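You operate a simulated robot arm through the tools that you are given. There is no shell and no other tool. Be economical: measure what you need, move in short steps, check, and stop when the job is done.

You are at the controls of a simulated robot arm. One attempt, no reset.

JOB
Put things in order on the folding table top. At the end: the green battery from the folding table top stands where the blue battery pack stood; the clear scent refill from the folding table top is on the red case; the beige hook box (marked "CURTAIN HOOKS") is on the brown coaster; the blue battery pack stands where the beige hook box stood; whatever was shut is shut again. Leave all else as you found it, and nothing knocked over.

The check looks at the end state, three seconds after you hand in, the way a careful person would. Anything else that was tipped, shoved, dropped, spilled or broken makes it a failure.

ROBOT AND FRAMES
A 5-joint arm with a two-finger parallel gripper, fixed in place. Base frame: the origin is at the foot of the arm, x ahead of it, y to its left, z up; the work surface is at about z = 0. Readings come in mm, rad, newtons and seconds.
With the tool pointing down near the work surface it reaches from about 260 to 680 mm from the base axis. Its first joint turns from -1.152 to 1.152 rad. The tool tilts only in the upright plane through the base axis and itself; it spins freely about its own axis. Payload 2.9 kg.
The TCP is the grasp point between the finger pads, 30 mm short of the fingertips. In the tool frame z runs along the fingers and y along their closing line. The gripper opens to 110 mm. The fingers are 20 mm wide and 10 mm thick; the gripper's body (48 by 112 mm) begins 55 mm behind the TCP.
Orientation is that of the tool frame in the base frame, as [roll, pitch, yaw] about the fixed x, y, z axes, in that order (R = Rz(yaw) Ry(pitch) Rx(roll)). With the fingers straight down and closing along the base's y, the tool's x points along the base's -x, its y along +y and its z along -z.

CONTROLS
- The arm moves only by the tool jog_arm. Its argument "commands" is a list that holds one entry, the list of rows, each a list of 7 numbers: the shift along the tool's x, y, z in units of 30 mm (1.0 is 30 mm), then the turn, a rotation vector about the tool's x, y, z in units of 8 degrees (1.0 is 8 degrees), then the gripper command, from -1 (fully open) to 1 (shut), values between in proportion. In form: [[[tx, ty, tz, rx, ry, rz, grip], ...]]. A call has 1 to 8 rows; each row shifts and turns the commanded pose from where the row before left it, along the tool's axes as they then stand. A call with a number of a shift or a turn outside -1 to 1 is refused whole. Rows are played at 5 a second. More than 50 mm and 0.15 rad between two rows, or a gripper value outside its range, and nothing of the call is played. A pose out of reach is approached as far as the arm can. The call stops where the force on the tool passes 40 N (or 10 N more than at its start, if that is more) or the arm is blocked; 0.2 s more then pass. The fingers move at their own pace (about 108 mm/s each) and stop on an object; they squeeze with about 36 N. The grip force told is the motor's: it shows also when the fingers shut on nothing. Time passes only in rows, and 0.2 s behind the last, so rows that do not move let the fingers close. The reply holds the time, the measured pose of the TCP, the force on the tool along the base axes, the opening and the grip force, in the units named above and with some noise, and new pictures: "pictures" is both (left out), scene, wrist or none.
- Cameras (640 x 400 px; columns grow to the right, rows downward): "scene" is fixed at [41.7, -448.2, 602.1]; the picture's right is [0.80, -0.60, 0.00], its down [-0.40, -0.54, -0.74] and it looks along [0.44, 0.59, -0.67] (base axes); focal length 280 px, centre (320, 200). "wrist" rides on the gripper at [72, 17, -103] in the tool frame; the picture's right is [-0.23, 0.97, 0.00], its down [-0.76, -0.18, -0.62] and it looks along [-0.61, -0.14, 0.78] (tool axes); focal length 222 px, centre (320, 200).
- point_at(camera, pixels): for up to 12 pixels [column, row] of the newest picture of that camera ("zoom" is the newest enlarged one), the place [x, y, z] in the base frame of the surface seen there, good to about 3 mm, but the place of the scene camera against the robot may be out by one fixed shift of up to 18 mm in any direction. The clock stands still meanwhile.
- zoom(camera, box): a new picture of the part [left, top, right, bottom] of that camera's present view, enlarged. The clock stands still meanwhile.
- hand_in(): hands the job in; it is judged then, once.

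Go step by step. Measure first, check grasps and placings, and put right what went wrong. The budget is 80 turns and 170 pictures, counting those below and the enlarged ones. Unless the task says otherwise, let go and move clear before handing in, and close with one line.

The tools are called as a command line: name --argument value ..., lists and objects as JSON in quotes. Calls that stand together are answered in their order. jog_arm: Moves the arm, as the interface text tells. Its arguments: {"type":"object","properties":{"commands":{"type":"array","items":{"type":"array","items":{"type":"array","items":{"type":"number"}}}},"pictures":{"type":"string","enum":["both","scene","wrist","none"]}},"required":["commands"]} The other tools are called the same way: point_at (camera, pixels) gives the place of the surface under pixels of a picture; zoom (camera, box) takes an enlarged picture of a part of a camera's view; hand_in () hands the job in.

At the start:

```text
time_s: 0.0
position: [395.7, 61.3, 332.3]
tool_rot: [3.14, 0.0, -3.141]
force: [-0.1, -0.1, -0.1]
grip_width: 109.7
grip_force: 0.1
```

scene: 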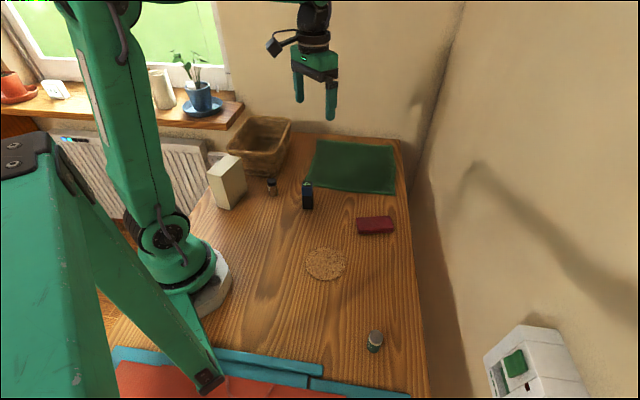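
wrist: 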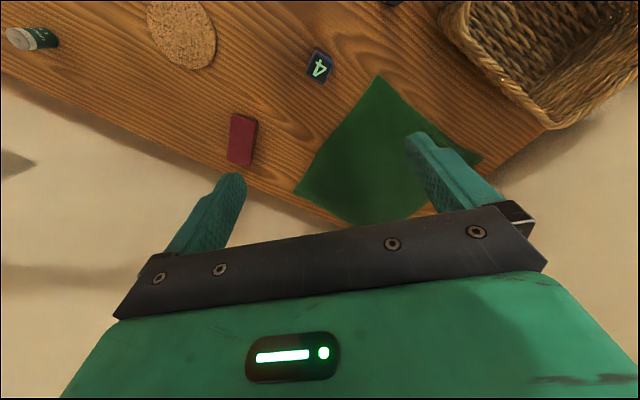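

The scene shows the beige box near (227,182), a small bottle at (272,186), a dark blue pack at (307,195), the red case at (375,225), the coaster at (325,264) and a green cylinder at (375,341). I'll zoom in for detail and measure.

zoom --camera "scene" --box '[190, 110, 420, 254]'

zoom --camera "scene" --box '[280, 210, 440, 390]'

point_at --camera "scene" --pixels '[[227, 165], [228, 190], [272, 180], [272, 193], [307, 185], [307, 207], [375, 220], [325, 264], [375, 333], [374, 350], [300, 230]]'

point_at --camera "wrist" --pixels '[[241, 138], [181, 35], [319, 62], [48, 38], [20, 40], [270, 90], [395, 3]]'

```text
2.78 times, centred on (305, 182) of scene
```

zoom: 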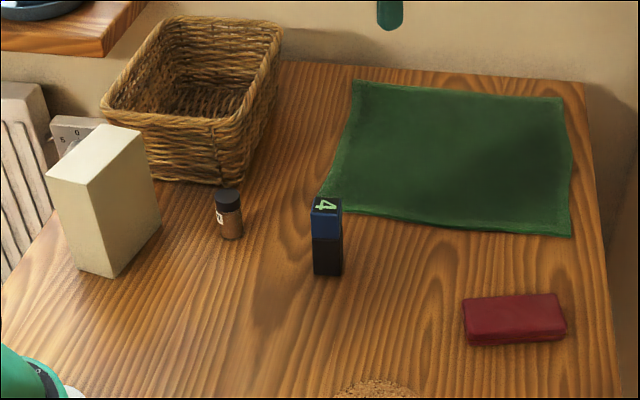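

```text
2.22 times, centred on (360, 300) of scene
```

zoom: 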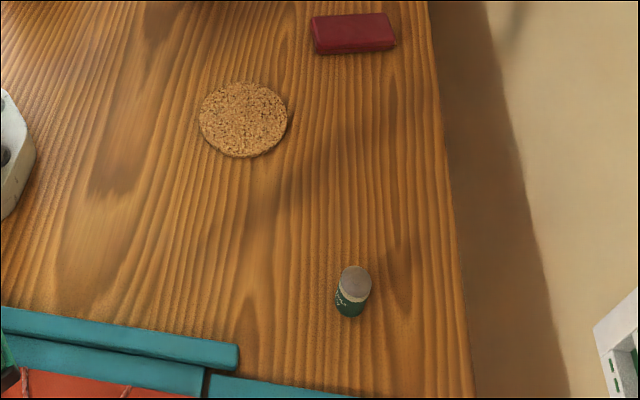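

```text
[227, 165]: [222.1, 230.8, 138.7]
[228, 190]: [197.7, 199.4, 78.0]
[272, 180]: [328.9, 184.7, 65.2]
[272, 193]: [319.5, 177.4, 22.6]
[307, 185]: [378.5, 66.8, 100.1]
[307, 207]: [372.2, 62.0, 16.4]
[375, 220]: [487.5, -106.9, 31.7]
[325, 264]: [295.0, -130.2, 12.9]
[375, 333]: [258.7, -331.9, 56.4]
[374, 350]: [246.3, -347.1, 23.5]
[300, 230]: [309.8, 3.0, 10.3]
```

```text
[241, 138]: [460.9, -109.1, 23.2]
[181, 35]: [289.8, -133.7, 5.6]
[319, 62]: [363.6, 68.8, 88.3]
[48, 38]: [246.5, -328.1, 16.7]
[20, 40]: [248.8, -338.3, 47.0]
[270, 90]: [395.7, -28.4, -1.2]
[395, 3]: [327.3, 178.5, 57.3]
```

The scene frame reads about 11 mm high against the wrist camera (table at 10.3 vs -1.2). I'll check the bottle's identity, the basket, and other containers before acting.

zoom --camera "scene" --box '[220, 110, 330, 220]'

zoom --camera "scene" --box '[0, 40, 240, 190]'

zoom --camera "scene" --box '[470, 310, 610, 400]'

zoom --camera "wrist" --box '[0, 0, 120, 75]'

zoom --camera "wrist" --box '[200, 20, 360, 180]'

```text
3.64 times, centred on (275, 165) of scene
```

zoom: 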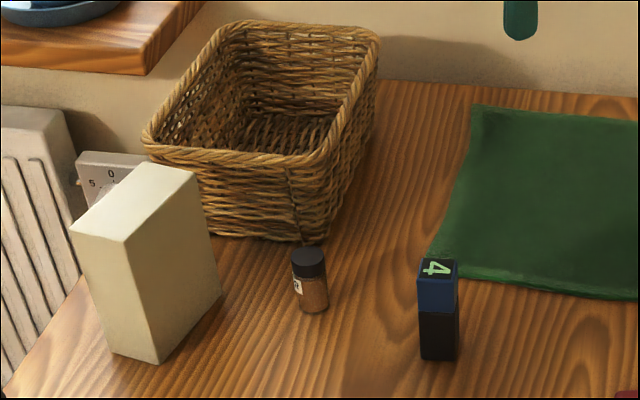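

```text
2.67 times, centred on (120, 115) of scene
```

zoom: 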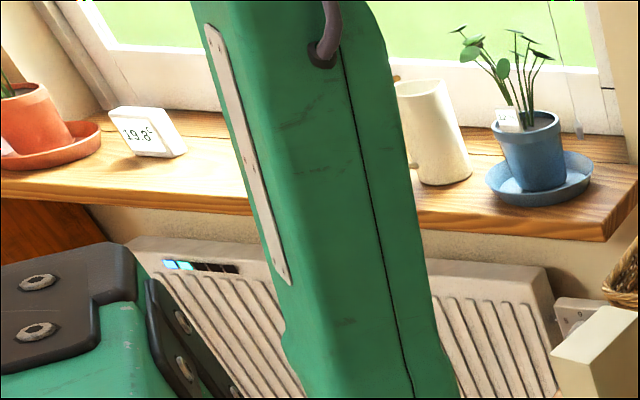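

```text
4.44 times, centred on (540, 355) of scene
```

zoom: 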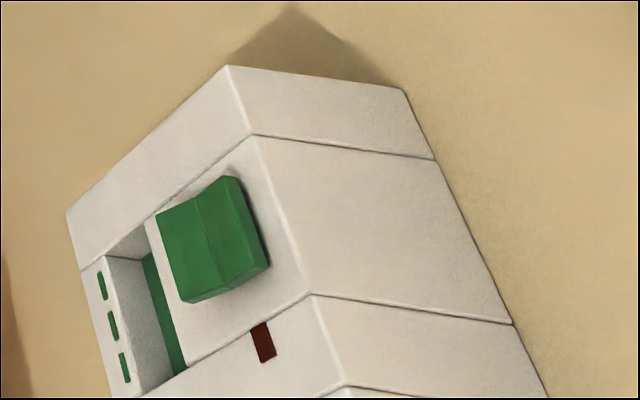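

```text
5.33 times, centred on (60, 38) of wrist
```

zoom: 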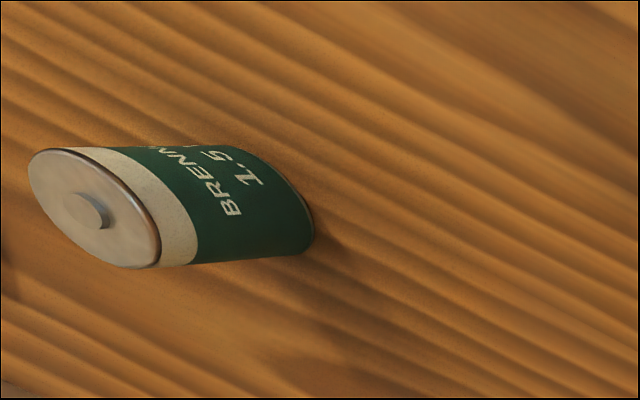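

```text
2.50 times, centred on (280, 100) of wrist
```

zoom: 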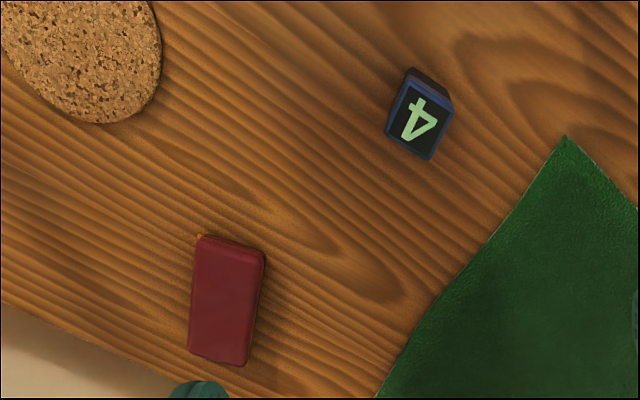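

The pack marked "4" has its top centre at about (364,69), and the battery is near (247,-335). I'll bring the wrist camera back and left to see the bottle, the box, and whatever is behind them.

jog_arm --commands '[[[0.8, 0.6, 0, 0, 0, 0, -1], [0.8, 0.6, 0, 0, 0, 0, -1], [0.8, 0.6, 0, 0, 0, 0, -1], [0.8, 0.6, 0, 0, 0, 0, -1]]]'

```text
time_s: 1.0
position: [298.8, 133.8, 333.1]
tool_rot: [3.141, 0.0, -3.141]
force: [0.4, -0.7, -0.1]
grip_width: 109.9
grip_force: 0.0
```

scene: 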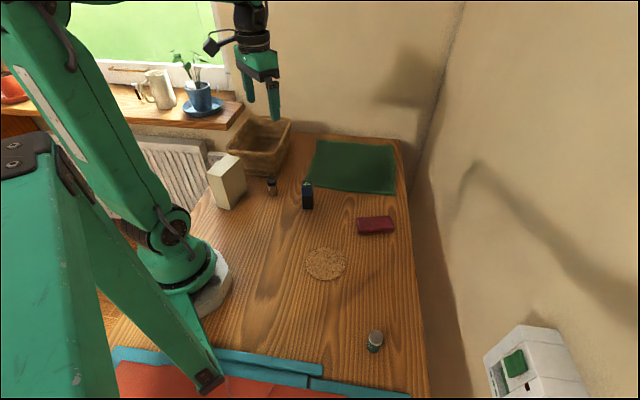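
wrist: 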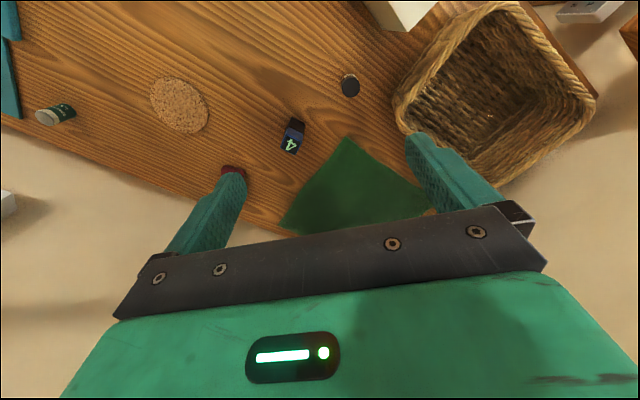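

The basket at (495,95) looks empty, and the bottle's cap is at (350,86). I'll zoom on the bottle and basket, and on the beige box.

zoom --camera "wrist" --box '[260, 0, 420, 160]'

zoom --camera "wrist" --box '[350, 0, 640, 180]'

zoom --camera "scene" --box '[80, 50, 290, 200]'

point_at --camera "wrist" --pixels '[[350, 88], [288, 135], [180, 105], [400, 5], [160, 85], [208, 120], [152, 105], [207, 108], [180, 78], [180, 131]]'

```text
2.50 times, centred on (340, 80) of wrist
```

zoom: 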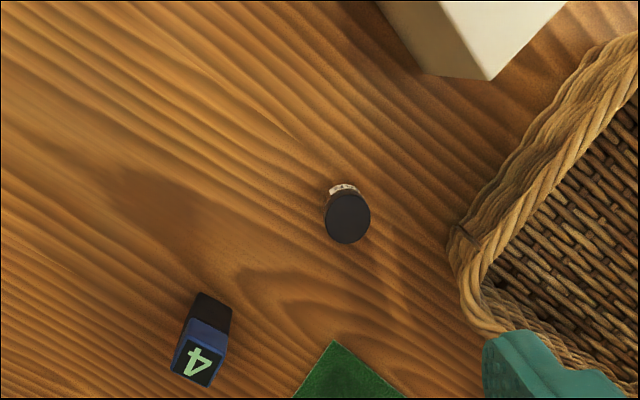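

```text
2.21 times, centred on (495, 90) of wrist
```

zoom: 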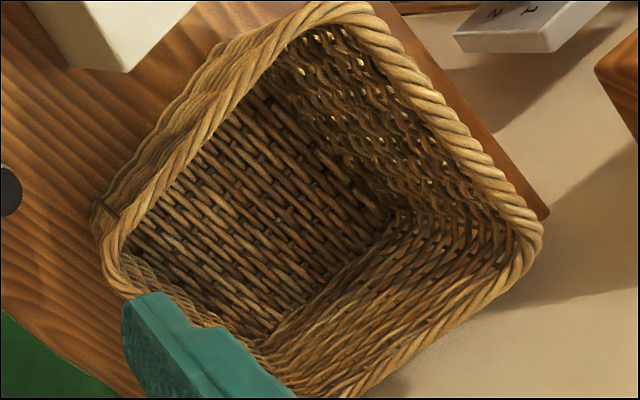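

```text
2.67 times, centred on (185, 125) of scene
```

zoom: 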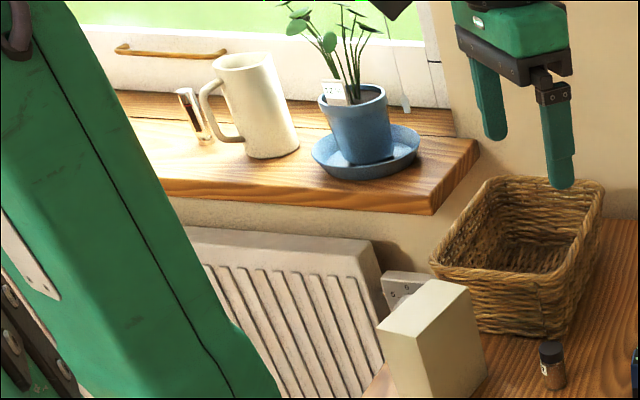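

```text
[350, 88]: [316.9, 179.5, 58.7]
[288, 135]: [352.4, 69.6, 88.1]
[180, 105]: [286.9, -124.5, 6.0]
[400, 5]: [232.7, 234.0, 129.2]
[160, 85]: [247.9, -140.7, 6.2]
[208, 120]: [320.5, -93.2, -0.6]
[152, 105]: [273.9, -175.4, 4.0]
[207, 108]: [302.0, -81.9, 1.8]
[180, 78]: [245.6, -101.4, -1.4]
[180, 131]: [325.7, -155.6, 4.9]
```

The basket is empty, and the only bottle seen so far is the brown one with a label. I'll turn the wrist camera to look from the left, to see behind the box and the robot foot and read the labels.

jog_arm --commands '[[[0, 0.9, 0, 0, 0, 0, -1], [0, 0.9, 0, 0, 0, 0, -1], [0, 0.9, 0, 0, 0, 0, -1], [0, 0.8, 0, 0, 0, 1, -1], [0, 0, 0, 0, 0, 1, -1], [0, 0, 0, 0, 0, 1, -1], [0, 0, 0, 0, 0, 1, -1], [0, 0, 0, 0, 0, 1, -1]]]' --pictures "none"

jog_arm --commands '[[[0, 0, 0, 0, 0, 1, -1], [0, 0, 0, 0, 0, 1, -1], [0, 0, 0, 0, 0, 1, -1], [0, 0, 0, 0, 0, 1, -1], [0, 0, 0, 0, 0, 1, -1], [0, 0, 0, 0, 0, 1, -1]]]' --pictures "wrist"

```text
time_s: 2.8
position: [300.2, 238.6, 331.8]
tool_rot: [3.14, 0.0, 2.442]
force: [-0.1, -0.2, -0.1]
grip_width: 110.0
grip_force: 0.2
```

```text
time_s: 4.2
position: [300.3, 238.5, 331.8]
tool_rot: [3.141, -0.001, 1.603]
force: [0.6, -0.4, 0.3]
grip_width: 110.2
grip_force: 0.0
```

wrist: 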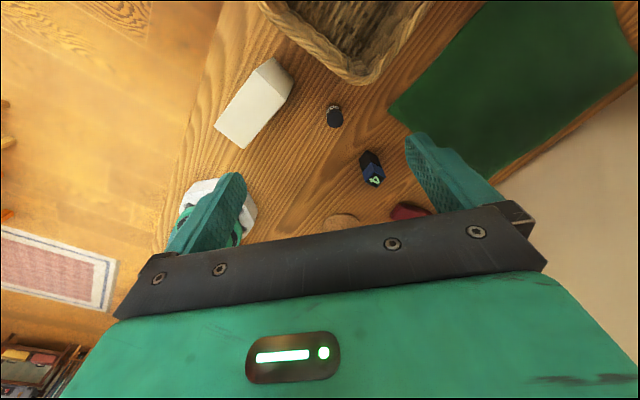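

Nothing sits behind the box at (255,100). I'll zoom in on the bottle, the box and the area around the foot.

zoom --camera "wrist" --box '[290, 70, 420, 200]'

zoom --camera "wrist" --box '[160, 20, 320, 180]'

point_at --camera "wrist" --pixels '[[270, 62], [293, 80], [244, 147], [215, 124], [252, 105], [335, 118], [374, 181]]'

```text
3.08 times, centred on (355, 135) of wrist
```

zoom: 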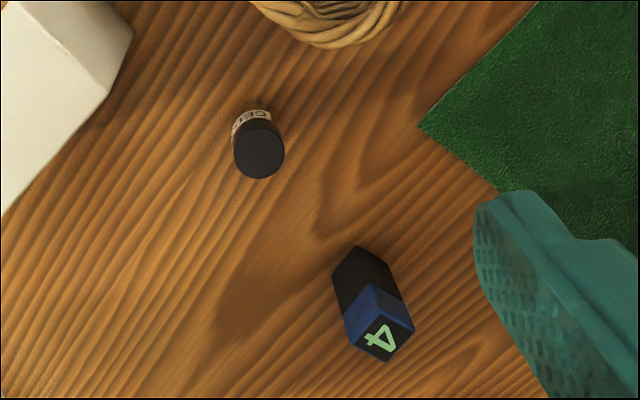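

```text
2.50 times, centred on (240, 100) of wrist
```

zoom: 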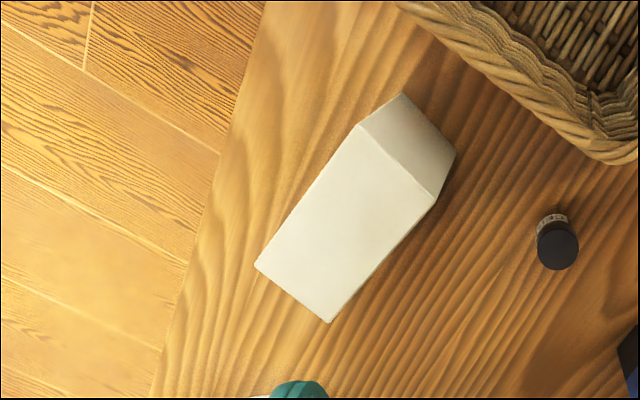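

```text
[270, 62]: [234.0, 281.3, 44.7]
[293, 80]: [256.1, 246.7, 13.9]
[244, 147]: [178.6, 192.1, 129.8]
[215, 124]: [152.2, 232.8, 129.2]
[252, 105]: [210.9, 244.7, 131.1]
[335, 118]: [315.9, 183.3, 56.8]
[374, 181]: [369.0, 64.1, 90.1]
```

The label reads "CE…", so I'm not sure this bottle is the refill. I'll zoom the scene camera further onto it and onto the space around the basket.

zoom --camera "scene" --box '[258, 170, 288, 200]'

zoom --camera "wrist" --box '[320, 95, 350, 135]'

zoom --camera "scene" --box '[90, 320, 430, 400]'

zoom --camera "wrist" --box '[250, 0, 640, 150]'

```text
13.33 times, centred on (273, 185) of scene
```

zoom: 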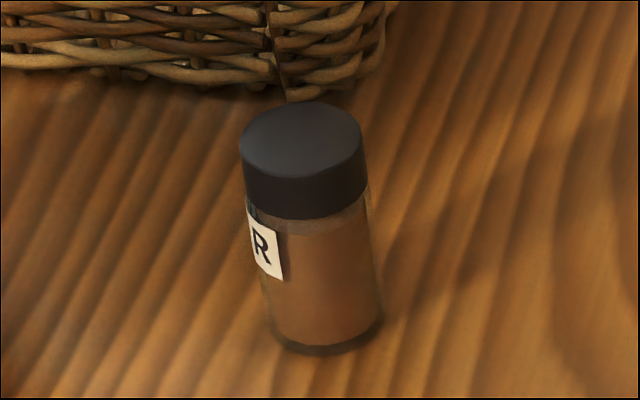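

```text
10.00 times, centred on (335, 115) of wrist
```

zoom: 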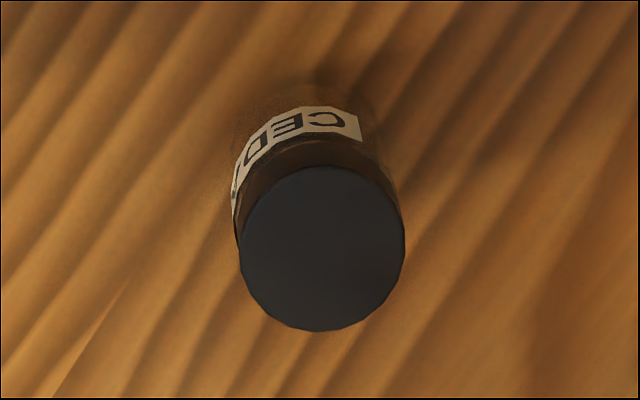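

```text
1.88 times, centred on (260, 360) of scene
```

zoom: 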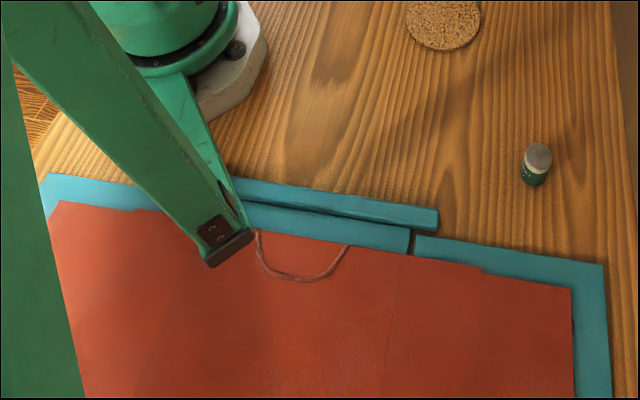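

```text
1.64 times, centred on (445, 75) of wrist
```

zoom: 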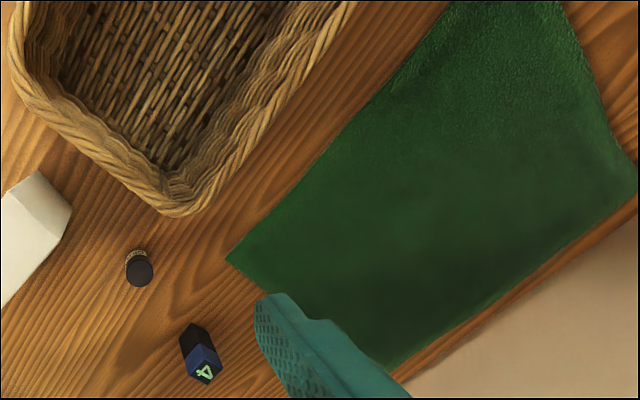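

The label reads "CEDAR" on clear glass, so the bottle is the scent refill. Now I'll measure the box's top corners, the bottle and the pack from this wrist view.

point_at --camera "wrist" --pixels '[[256, 72], [283, 101], [217, 124], [244, 145], [250, 109], [331, 111], [340, 124], [336, 117], [368, 181], [377, 176], [374, 186], [382, 181]]'

zoom --camera "wrist" --box '[355, 145, 395, 195]'

```text
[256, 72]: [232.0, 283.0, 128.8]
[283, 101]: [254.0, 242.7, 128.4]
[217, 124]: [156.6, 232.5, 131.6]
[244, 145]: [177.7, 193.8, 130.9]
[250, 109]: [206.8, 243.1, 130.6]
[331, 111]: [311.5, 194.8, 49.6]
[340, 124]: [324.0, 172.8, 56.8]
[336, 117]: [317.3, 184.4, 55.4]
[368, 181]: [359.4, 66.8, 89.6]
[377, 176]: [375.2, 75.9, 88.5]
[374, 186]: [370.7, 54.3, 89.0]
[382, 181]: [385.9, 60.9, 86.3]
```

```text
8.00 times, centred on (375, 170) of wrist
```

zoom: 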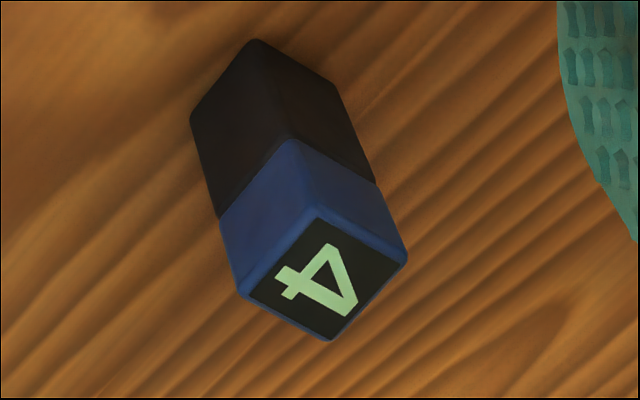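

The box centre is about (205,238), long axis at 33°, 91×46 mm, 130 mm tall. The bottle is at about (318,183), 57 mm tall. I'll check the basket's near corner before descending.

point_at --camera "wrist" --pixels '[[355, 77], [340, 72], [375, 72], [300, 40], [400, 45], [345, 62], [285, 22]]'

point_at --camera "scene" --pixels '[[358, 219], [390, 217], [393, 228], [375, 218], [360, 233], [272, 179], [307, 183], [227, 165], [325, 264], [376, 334]]'

```text
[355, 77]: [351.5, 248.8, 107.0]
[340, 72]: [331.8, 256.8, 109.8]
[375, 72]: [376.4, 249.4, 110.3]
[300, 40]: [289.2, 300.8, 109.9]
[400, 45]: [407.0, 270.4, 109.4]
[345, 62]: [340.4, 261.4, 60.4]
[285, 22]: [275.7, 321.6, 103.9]
```

```text
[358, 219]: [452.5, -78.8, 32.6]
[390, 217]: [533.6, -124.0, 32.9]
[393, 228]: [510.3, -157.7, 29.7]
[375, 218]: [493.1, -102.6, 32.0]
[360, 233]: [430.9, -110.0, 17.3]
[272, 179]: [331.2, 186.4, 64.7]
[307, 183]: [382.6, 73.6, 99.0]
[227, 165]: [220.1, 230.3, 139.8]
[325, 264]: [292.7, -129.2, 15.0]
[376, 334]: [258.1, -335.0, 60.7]
```

Basket rim is at z≈110, 65 mm from the bottle. Keeping the closing line along base x keeps the gripper clear, so I'll move above the bottle at about (317,182) and come down partway.

jog_arm --commands '[[[-0.93, 0.3, 0, 0, 0, 0, -1], [-0.93, 0.3, 0, 0, 0, 0, -1], [0, 0, 1, 0, 0, 0, -1], [0, 0, 1, 0, 0, 0, -1], [0, 0, 1, 0, 0, 0, -0.4], [0, 0, 1, 0, 0, 0, -0.2], [0, 0, 1, 0, 0, 0, -0.2], [0, 0, 1, 0, 0, 0, -0.2]]]'

```text
time_s: 6.0
position: [320.2, 183.5, 152.8]
tool_rot: [3.141, 0.0, 1.606]
force: [0.3, 0.3, 0.8]
grip_width: 65.9
grip_force: 0.0
```

scene: 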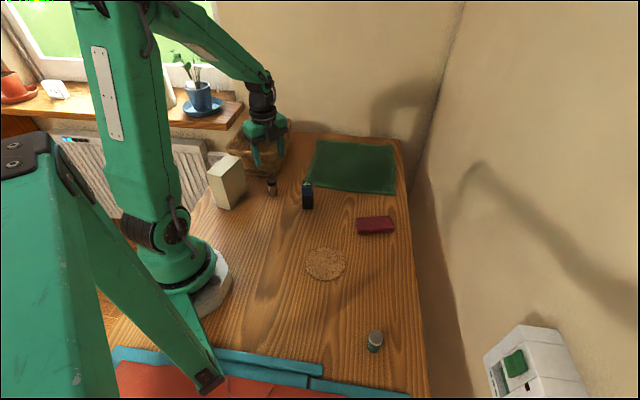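
wrist: 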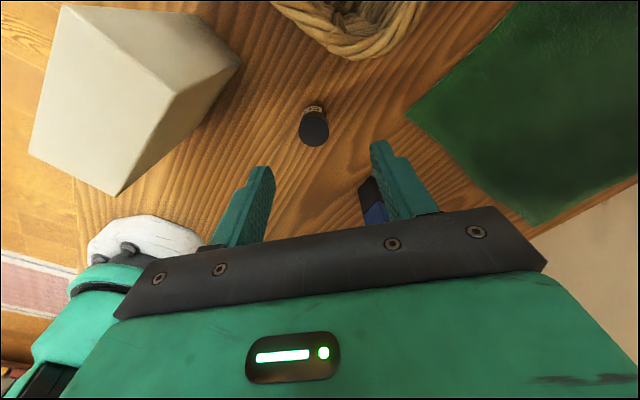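

The bottle cap at (314,132) lies between the open fingers. I'll measure it again from here.

point_at --camera "wrist" --pixels '[[314, 132], [302, 128], [327, 128], [314, 143], [314, 115]]'

```text
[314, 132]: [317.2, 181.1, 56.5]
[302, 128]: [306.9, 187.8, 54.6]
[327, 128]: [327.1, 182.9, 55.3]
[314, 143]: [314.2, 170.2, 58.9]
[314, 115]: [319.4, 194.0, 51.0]
```

The cap is centred at about (317,182). I'll go straight down to z≈45 and close.

jog_arm --commands '[[[-0.04, -0.12, 0.9, 0, 0, 0, -0.2], [0, 0, 0.9, 0, 0, 0, -0.2], [0, 0, 0.9, 0, 0, 0, -0.2], [0, 0, 0.88, 0, 0, 0, -0.2], [0, 0, 0, 0, 0, 0, 0.3], [0, 0, 0, 0, 0, 0, 1], [0, 0, 0, 0, 0, 0, 1]]]'

```text
time_s: 7.6
position: [316.6, 182.4, 43.5]
tool_rot: [-3.141, -0.001, 1.605]
force: [-0.3, 1.0, 0.3]
grip_width: 27.7
grip_force: 35.8
```

scene: 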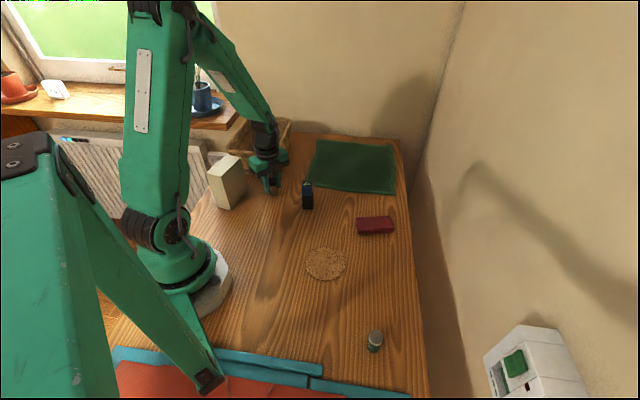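
wrist: 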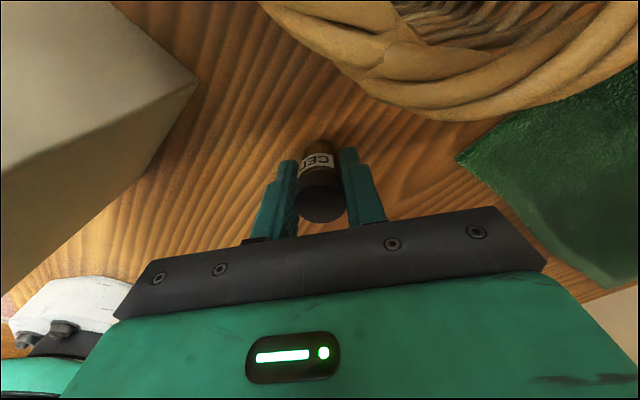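

The bottle is held at 27.7 mm width. I'll lift it and carry it toward the red case, stopping short to measure the case.

jog_arm --commands '[[[0, 0, -1, 0, 0, 0, 1], [0, 0, -1, 0, 0, 0, 1], [0, 0, -1, 0, 0, 0, 1], [0, 0, -1, 0, 0, 0, 1], [0, 0, -1, 0, 0, 0, 1], [-0.93, 0.43, 0, 0, 0, 0, 1], [-0.93, 0.43, 0, 0, 0, 0, 1], [-0.93, 0.43, 0, 0, 0, 0, 1]]]' --pictures "none"

jog_arm --commands '[[[-0.93, 0.43, 0, 0, 0, 0, 1], [-0.93, 0.43, 0, 0, 0, 0, 1], [-0.93, 0.43, 0, 0, 0, 0, 1], [-0.93, 0.43, 0, 0, 0, 0, 1], [-0.93, 0.43, 0, 0, 0, 0, 1]]]'

```text
time_s: 9.4
position: [358.4, 100.2, 194.2]
tool_rot: [3.141, 0.001, 1.606]
force: [0.0, -0.1, -0.5]
grip_width: 27.7
grip_force: 35.9
```

```text
time_s: 10.6
position: [426.3, -37.8, 194.4]
tool_rot: [-3.141, 0.001, 1.605]
force: [-0.8, 0.3, -0.8]
grip_width: 27.8
grip_force: 36.1
```

scene: 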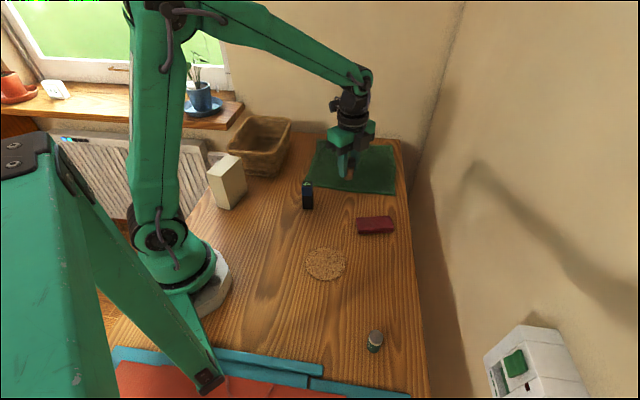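
wrist: 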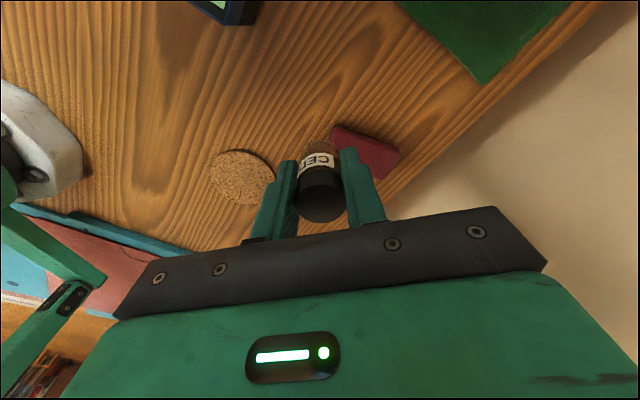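

The red case's near corners show at (337,126) and (399,152), partly behind the bottle. I'll measure what is visible, the coaster too.

point_at --camera "wrist" --pixels '[[335, 129], [398, 152], [391, 168], [365, 143], [345, 140], [241, 178], [213, 168], [273, 183], [246, 151], [236, 203]]'

zoom --camera "scene" --box '[340, 200, 410, 245]'

point_at --camera "scene" --pixels '[[357, 218], [390, 216], [394, 227], [361, 230], [376, 222], [375, 218]]'

```text
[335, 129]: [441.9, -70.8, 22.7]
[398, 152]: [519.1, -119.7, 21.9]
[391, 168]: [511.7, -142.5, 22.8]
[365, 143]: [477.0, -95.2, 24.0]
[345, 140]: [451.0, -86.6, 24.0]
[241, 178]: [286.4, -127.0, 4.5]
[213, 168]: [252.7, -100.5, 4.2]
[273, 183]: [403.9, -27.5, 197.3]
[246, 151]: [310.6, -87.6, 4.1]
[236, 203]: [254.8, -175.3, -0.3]
```

```text
8.89 times, centred on (375, 222) of scene
```

zoom: 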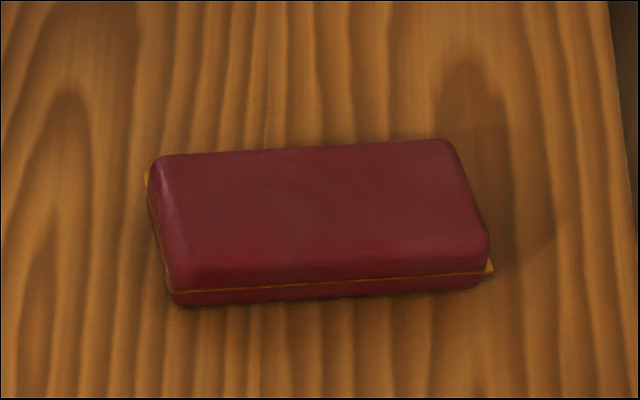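

```text
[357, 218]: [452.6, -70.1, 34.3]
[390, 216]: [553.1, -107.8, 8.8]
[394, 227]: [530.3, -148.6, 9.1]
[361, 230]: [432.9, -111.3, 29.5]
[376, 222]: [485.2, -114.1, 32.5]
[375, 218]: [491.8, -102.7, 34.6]
```

The case's top centre works out to about (471,-116) at z≈23. I'll move above it and lower to just above contact.

jog_arm --commands '[[[-0.89, 0.47, 0, 0, 0, 0, 1], [-0.89, 0.47, 0, 0, 0, 0, 1], [-0.88, 0.46, 0, 0, 0, 0, 1], [0, 0, 1, 0, 0, 0, 1], [0, 0, 1, 0, 0, 0, 1], [0, 0, 1, 0, 0, 0, 1], [0, 0, 0.9, 0, 0, 0, 1], [0, 0, 0, 0, 0, 0, 1]]]'

```text
time_s: 12.4
position: [471.5, -115.6, 76.3]
tool_rot: [-3.141, 0.0, 1.605]
force: [0.3, 0.2, -0.9]
grip_width: 27.5
grip_force: 36.4
```

scene: 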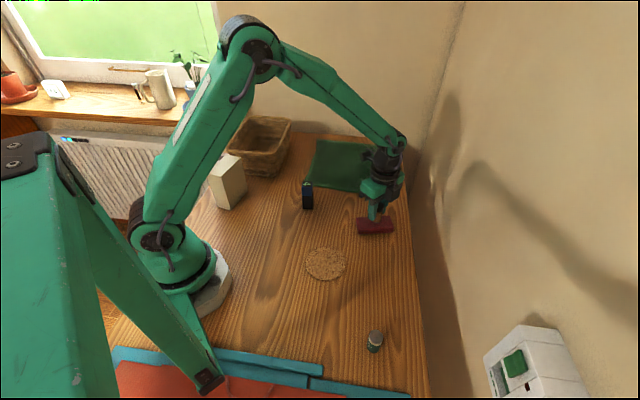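
wrist: 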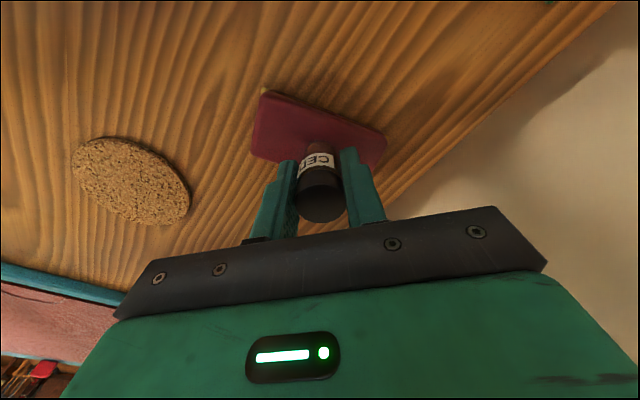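

The bottle's base is over the middle of the case with no contact yet. I'll lower in small steps and watch the force.

jog_arm --commands '[[[0, 0, 0.1, 0, 0, 0, 1], [0, 0, 0.1, 0, 0, 0, 1], [0, 0, 0, 0, 0, 0, 1]]]' --pictures "none"

zoom --camera "scene" --box '[340, 170, 420, 245]'

```text
time_s: 13.2
position: [471.8, -113.9, 70.8]
tool_rot: [3.141, -0.001, 1.606]
force: [-0.4, -0.4, -0.7]
grip_width: 27.2
grip_force: 36.4
```

```text
5.33 times, centred on (380, 208) of scene
```

zoom: 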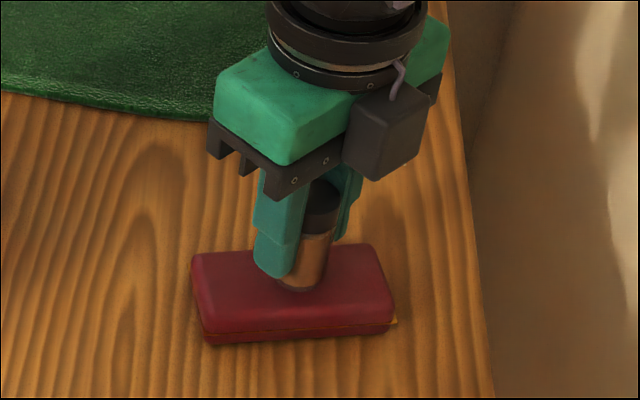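

The base is just above the case, well centred. I'll go down a little more until the force shows contact.

jog_arm --commands '[[[0, 0, 0.06, 0, 0, 0, 1], [0, 0, 0.04, 0, 0, 0, 1], [0, 0, 0, 0, 0, 0, 1]]]' --pictures "none"

```text
time_s: 14.0
position: [472.8, -115.7, 68.1]
tool_rot: [3.141, 0.0, 1.606]
force: [1.0, -0.5, -0.4]
grip_width: 27.5
grip_force: 36.1
```

jog_arm --commands '[[[0, 0, 0.04, 0, 0, 0, 1], [0, 0, 0.03, 0, 0, 0, 1], [0, 0, 0, 0, 0, 0, 1]]]' --pictures "none"

zoom --camera "scene" --box '[360, 200, 395, 240]'

```text
time_s: 14.8
position: [472.7, -114.7, 67.4]
tool_rot: [3.14, 0.0, 1.606]
force: [-4.2, -0.1, 15.4]
grip_width: 27.6
grip_force: 36.1
```

```text
10.00 times, centred on (378, 220) of scene
```

zoom: 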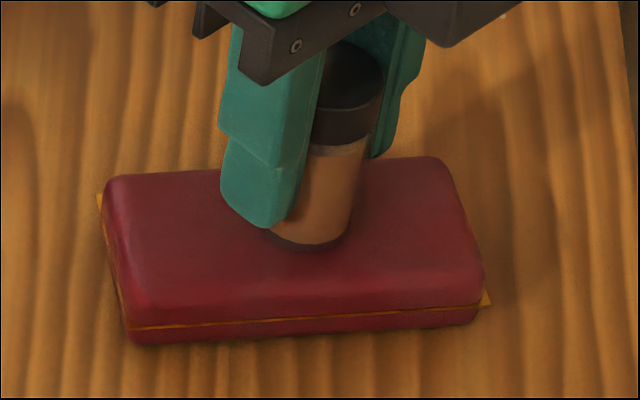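

The force of 15 N shows contact and the base stands on the case. I'll back off a hair, open gently, and rise.

jog_arm --commands '[[[0, 0, -0.03, 0, 0, 0, 1], [0, 0, 0, 0, 0, 0, 0.35], [0, 0, 0, 0, 0, 0, 0.1], [0, 0, 0, 0, 0, 0, -0.1], [0, 0, -1, 0, 0, 0, -0.1], [0, 0, -1, 0, 0, 0, -0.1], [0, 0, -1, 0, 0, 0, -0.1], [0, 0, -1, 0, 0, 0, -0.1]]]'

```text
time_s: 16.6
position: [472.1, -114.6, 189.7]
tool_rot: [-3.141, 0.0, 1.606]
force: [-0.5, 0.2, -0.1]
grip_width: 60.5
grip_force: 0.1
```

scene: 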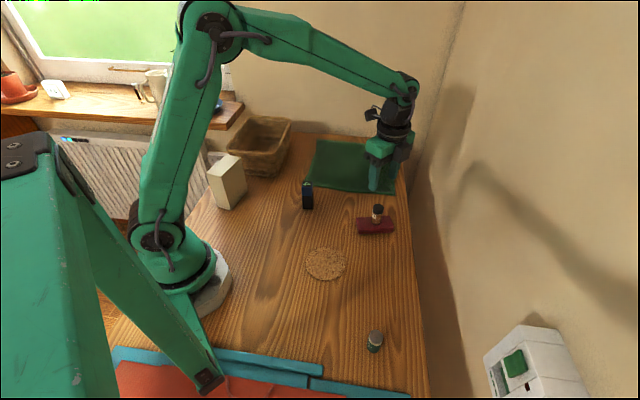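
wrist: 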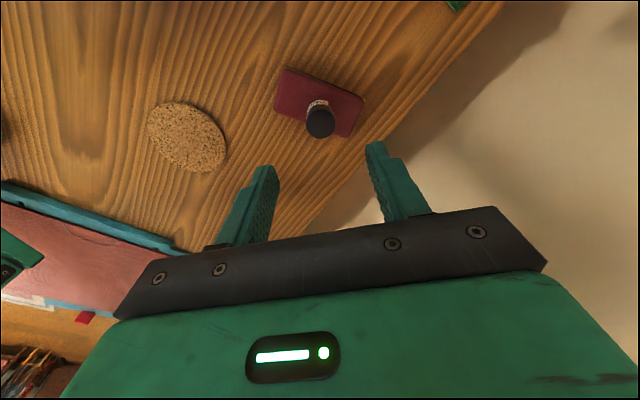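

The refill stands on the red case at (320,118). I'll measure the coaster from here, then travel raised toward the beige box.

point_at --camera "wrist" --pixels '[[187, 136], [149, 118], [226, 152], [190, 103], [186, 170], [160, 105], [217, 168]]'

jog_arm --commands '[[[0, 0, -1, 0, 0, 0, -0.1], [0, 0, -1, 0, 0, 0, -0.1], [0.862, -0.606, 0, 0, 0, 0, -0.1], [0.862, -0.606, 0, 0, 0, 0, -0.5], [0.862, -0.606, 0, 0, 0, 0, -1], [0.862, -0.606, 0, 0, 0, 0, -1], [0.862, -0.606, 0, 0, 0, 0, -1], [0.862, -0.606, 0, 0, 0, 0, -1]]]' --pictures "none"

jog_arm --commands '[[[0.862, -0.606, 0, 0, 0, 0, -1], [0.862, -0.606, 0, 0, 0, 0, -1], [0.862, -0.606, 0, 0, 0, 0, -1], [0.862, -0.606, 0, 0, 0, 0, -1], [0.862, -0.606, 0, 0, 0, 0, -1], [0.862, -0.606, 0, 0, 0, 0, -1], [0.862, -0.606, 0, 0, 0, 0, -1], [0.862, -0.606, 0, 0, 0, 0, -1]]]' --pictures "none"

jog_arm --commands '[[[0, 0, 0, 0, 0, 1, -1], [0, 0, 0, 0, 0, 1, -1], [0, 0, 0, 0, 0, 1, -1], [0, 0, 0, 0, 0, 1, -1], [0, 0, 0, 0, 0, 1, -1], [0, 0, 0, 0, 0, 1, -1], [0, 0, 0, 0, 0, 1, -1], [0, 0, 0, 0, 0, 0.5, -1]]]'

```text
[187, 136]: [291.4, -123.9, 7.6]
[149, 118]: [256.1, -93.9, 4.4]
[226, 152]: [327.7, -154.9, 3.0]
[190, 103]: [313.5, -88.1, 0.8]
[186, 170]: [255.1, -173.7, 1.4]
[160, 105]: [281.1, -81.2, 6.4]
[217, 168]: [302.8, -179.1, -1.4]
```

```text
time_s: 18.4
position: [359.0, 36.8, 247.4]
tool_rot: [-3.141, 0.0, 1.608]
force: [0.2, -1.0, 0.0]
grip_width: 110.3
grip_force: 0.1
```

```text
time_s: 20.2
position: [204.7, 237.6, 246.8]
tool_rot: [3.141, 0.0, 1.604]
force: [0.8, 0.2, 0.3]
grip_width: 110.1
grip_force: 0.0
```

```text
time_s: 22.0
position: [283.9, 129.4, 248.6]
tool_rot: [-3.141, 0.0, 0.56]
force: [0.3, 0.6, -1.0]
grip_width: 110.2
grip_force: 0.1
out of reach, approached as far as the arm can: row 5, 6, 7, 8
```

scene: 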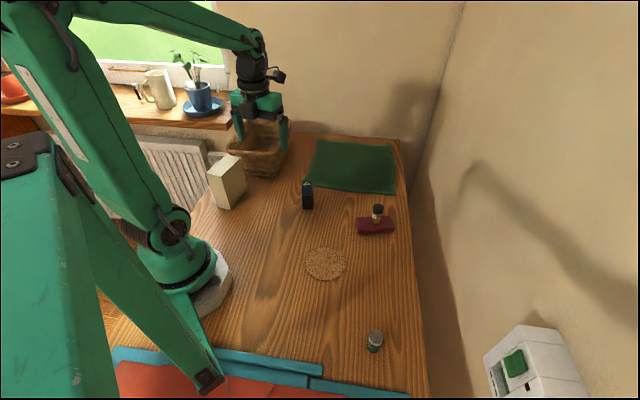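
wrist: 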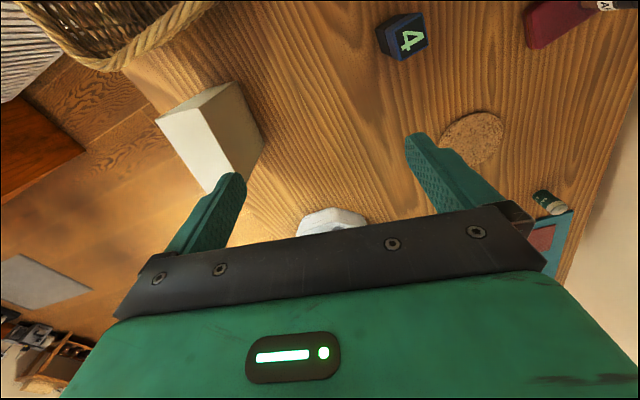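

The last rotation hit the spin limit and the base swung to (284,129), still high and clear. I'll turn the other way, 180° back, so the closing line is the same with the camera on the base side.

jog_arm --commands '[[[0, 0, 0, 0, 0, -1, -1], [0, 0, 0, 0, 0, -1, -1], [0, 0, 0, 0, 0, -1, -1], [0, 0, 0, 0, 0, -1, -1], [0, 0, 0, 0, 0, -1, -1], [0, 0, 0, 0, 0, -1, -1], [0, 0, 0, 0, 0, -1, -1], [0, 0, 0, 0, 0, -1, -1]]]' --pictures "none"

jog_arm --commands '[[[0, 0, 0, 0, 0, -1, -1], [0, 0, 0, 0, 0, -1, -1], [0, 0, 0, 0, 0, -1, -1], [0, 0, 0, 0, 0, -1, -1], [0, 0, 0, 0, 0, -1, -1], [0, 0, 0, 0, 0, -1, -1], [0, 0, 0, 0, 0, -1, -1], [0, 0, 0, 0, 0, -1, -1]]]' --pictures "none"

jog_arm --commands '[[[0, 0, 0, 0, 0, -1, -1], [0, 0, 0, 0, 0, -1, -1], [0, 0, 0, 0, 0, -1, -1], [0, 0, 0, 0, 0, -1, -1], [0, 0, 0, 0, 0, -1, -1], [0, 0, 0, 0, 0, -1, -1], [0, 0, 0, 0, 0, -0.5, -1]]]' --pictures "wrist"

```text
time_s: 23.8
position: [283.6, 130.6, 247.0]
tool_rot: [-3.14, 0.0, 1.678]
force: [0.1, 0.1, -0.4]
grip_width: 109.8
grip_force: 0.1
```

```text
time_s: 25.6
position: [283.5, 129.4, 246.8]
tool_rot: [3.141, 0.002, 2.796]
force: [-0.4, 0.3, 0.6]
grip_width: 110.0
grip_force: 0.2
```

```text
time_s: 27.2
position: [282.7, 129.9, 247.3]
tool_rot: [-3.14, 0.0, -2.581]
force: [0.1, 0.5, -0.6]
grip_width: 110.3
grip_force: 0.0
```

wrist: 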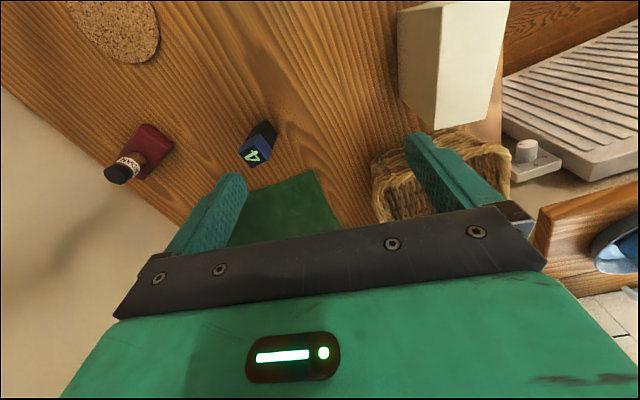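

The tool is now at yaw -2.58 and the beige box is visible at (445,60). I'll move along tool y onto it and look again.

jog_arm --commands '[[[0.06, 0.886, 0, 0, 0, 0, -1], [0.06, 0.886, 0, 0, 0, 0, -1], [0.06, 0.886, 0, 0, 0, 0, -1], [0.06, 0.886, 0, 0, 0, 0, -1], [0.04, 0.886, 0, 0, 0, 0, -1]]]'

```text
time_s: 28.4
position: [205.1, 238.2, 245.5]
tool_rot: [3.141, 0.001, -2.584]
force: [-0.3, 1.1, 0.1]
grip_width: 110.0
grip_force: 0.1
```

scene: 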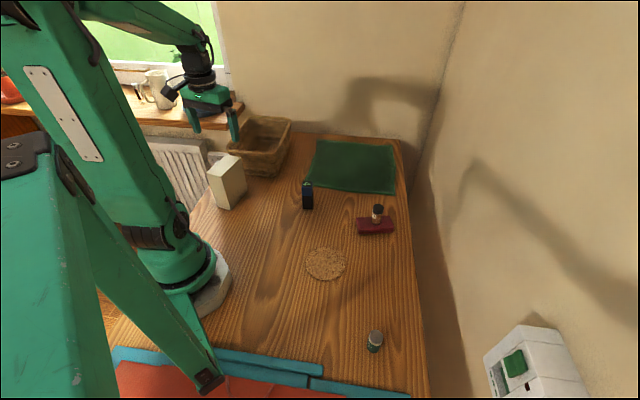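
wrist: 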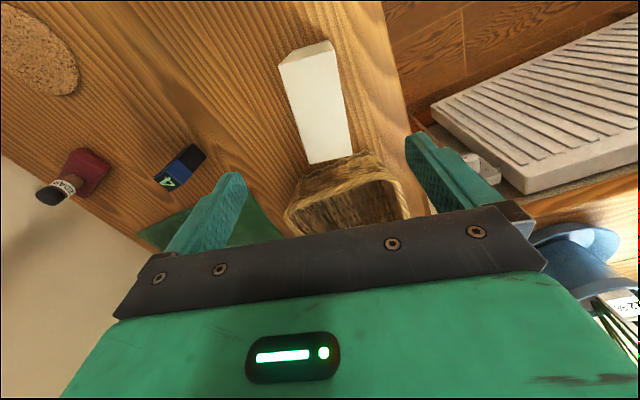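

I'm above the box, seen between the fingers at (318,105). I'll measure its top corners and the sill/plant clearance.

point_at --camera "wrist" --pixels '[[280, 65], [333, 50], [352, 155], [310, 163], [318, 105], [480, 165], [535, 225], [570, 260], [450, 120], [360, 160]]'

zoom --camera "wrist" --box '[250, 20, 390, 180]'

```text
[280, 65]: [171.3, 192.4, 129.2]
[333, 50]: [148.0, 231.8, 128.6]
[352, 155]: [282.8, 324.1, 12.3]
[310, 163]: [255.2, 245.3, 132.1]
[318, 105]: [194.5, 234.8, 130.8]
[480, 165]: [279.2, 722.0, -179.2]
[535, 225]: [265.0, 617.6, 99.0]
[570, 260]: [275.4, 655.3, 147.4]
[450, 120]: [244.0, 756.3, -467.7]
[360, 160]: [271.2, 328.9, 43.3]
```

```text
2.50 times, centred on (320, 100) of wrist
```

zoom: 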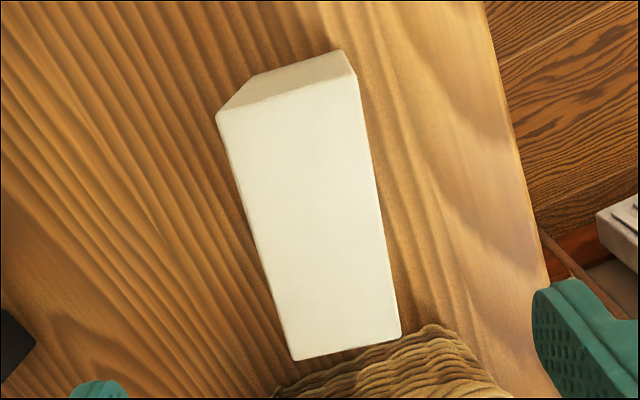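

The box's top centre is about (203,238) with its long axis at 32°, matching the gripper; the sill is far off. I'll descend to z≈92 and close.

jog_arm --commands '[[[0.05, 0, 1, 0, 0, 0, -1], [0, 0, 1, 0, 0, 0, -0.7], [0, 0, 1, 0, 0, 0, -0.7], [0, 0, 1, 0, 0, 0, -0.7], [0, 0, 1, 0, 0, 0, -0.7], [0, 0, 0.1, 0, 0, 0, 0], [0, 0, 0, 0, 0, 0, 1], [0, 0, 0, 0, 0, 0, 1]]]'

```text
time_s: 30.2
position: [205.5, 239.0, 95.3]
tool_rot: [-3.14, 0.001, -2.583]
force: [0.6, 0.9, 4.7]
grip_width: 49.6
grip_force: 36.1
```

scene: 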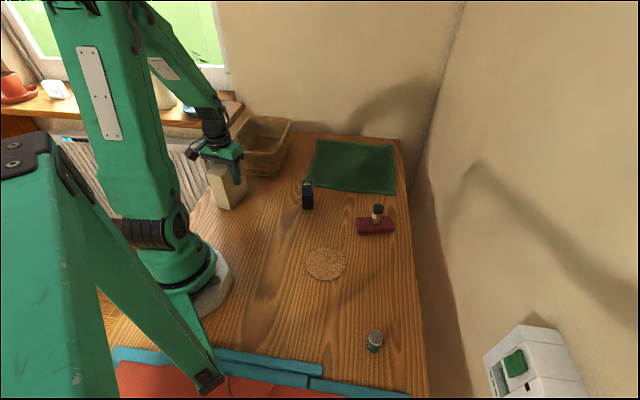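
wrist: 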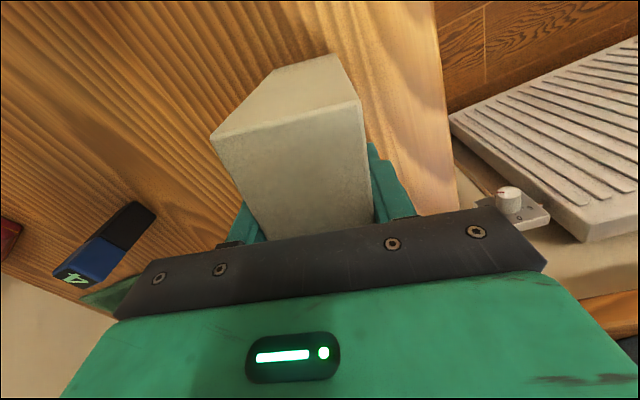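

The box is held at 49.6 mm. I'll lift it clear and carry it around toward the coaster via (310,60).

jog_arm --commands '[[[0, 0, -1, 0, 0, 0, 1], [0, 0, -1, 0, 0, 0, 1], [0, 0, -1, 0, 0, 0, 1], [0, 0, -1, 0, 0, 0, 1], [0.03, -0.987, 0, 0, 0, 0, 1], [0.03, -0.987, 0, 0, 0, 0, 1], [0.03, -0.987, 0, 0, 0, 0, 1], [0.03, -0.987, 0, 0, 0, 0, 1]]]' --pictures "scene"

jog_arm --commands '[[[0.03, -0.987, 0, 0, 0, 0, 1], [0.03, -0.987, 0, 0, 0, 0, 1], [0.03, -0.987, 0, 0, 0, 0, 1], [0.56, -0.7, 0, 0, 0, 0, 1], [0.56, -0.7, 0, 0, 0, 0, 1], [0.56, -0.7, 0, 0, 0, 0, 1], [0.56, -0.7, 0, 0, 0, 0, 1], [0.56, -0.7, 0, 0, 0, 0, 1]]]'

```text
time_s: 32.0
position: [263.2, 136.4, 214.0]
tool_rot: [-3.141, 0.0, -2.582]
force: [0.5, 1.1, -2.6]
grip_width: 49.9
grip_force: 35.7
```

scene: 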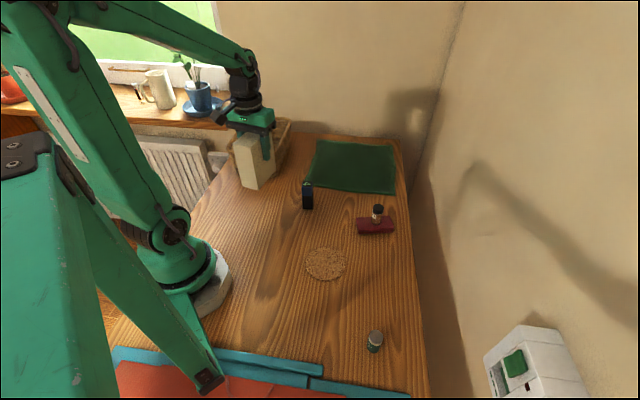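

```text
time_s: 33.8
position: [291.8, -75.7, 214.5]
tool_rot: [-3.141, -0.001, -2.583]
force: [0.1, 0.3, -1.6]
grip_width: 49.9
grip_force: 36.0
```

scene: 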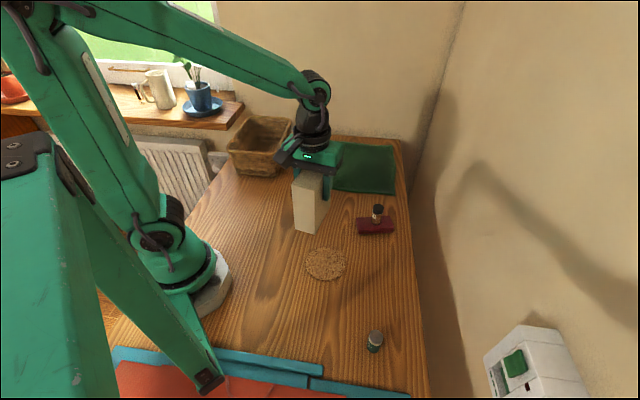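
wrist: 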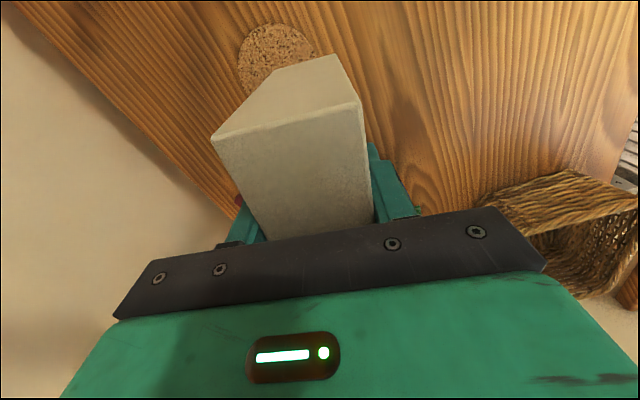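

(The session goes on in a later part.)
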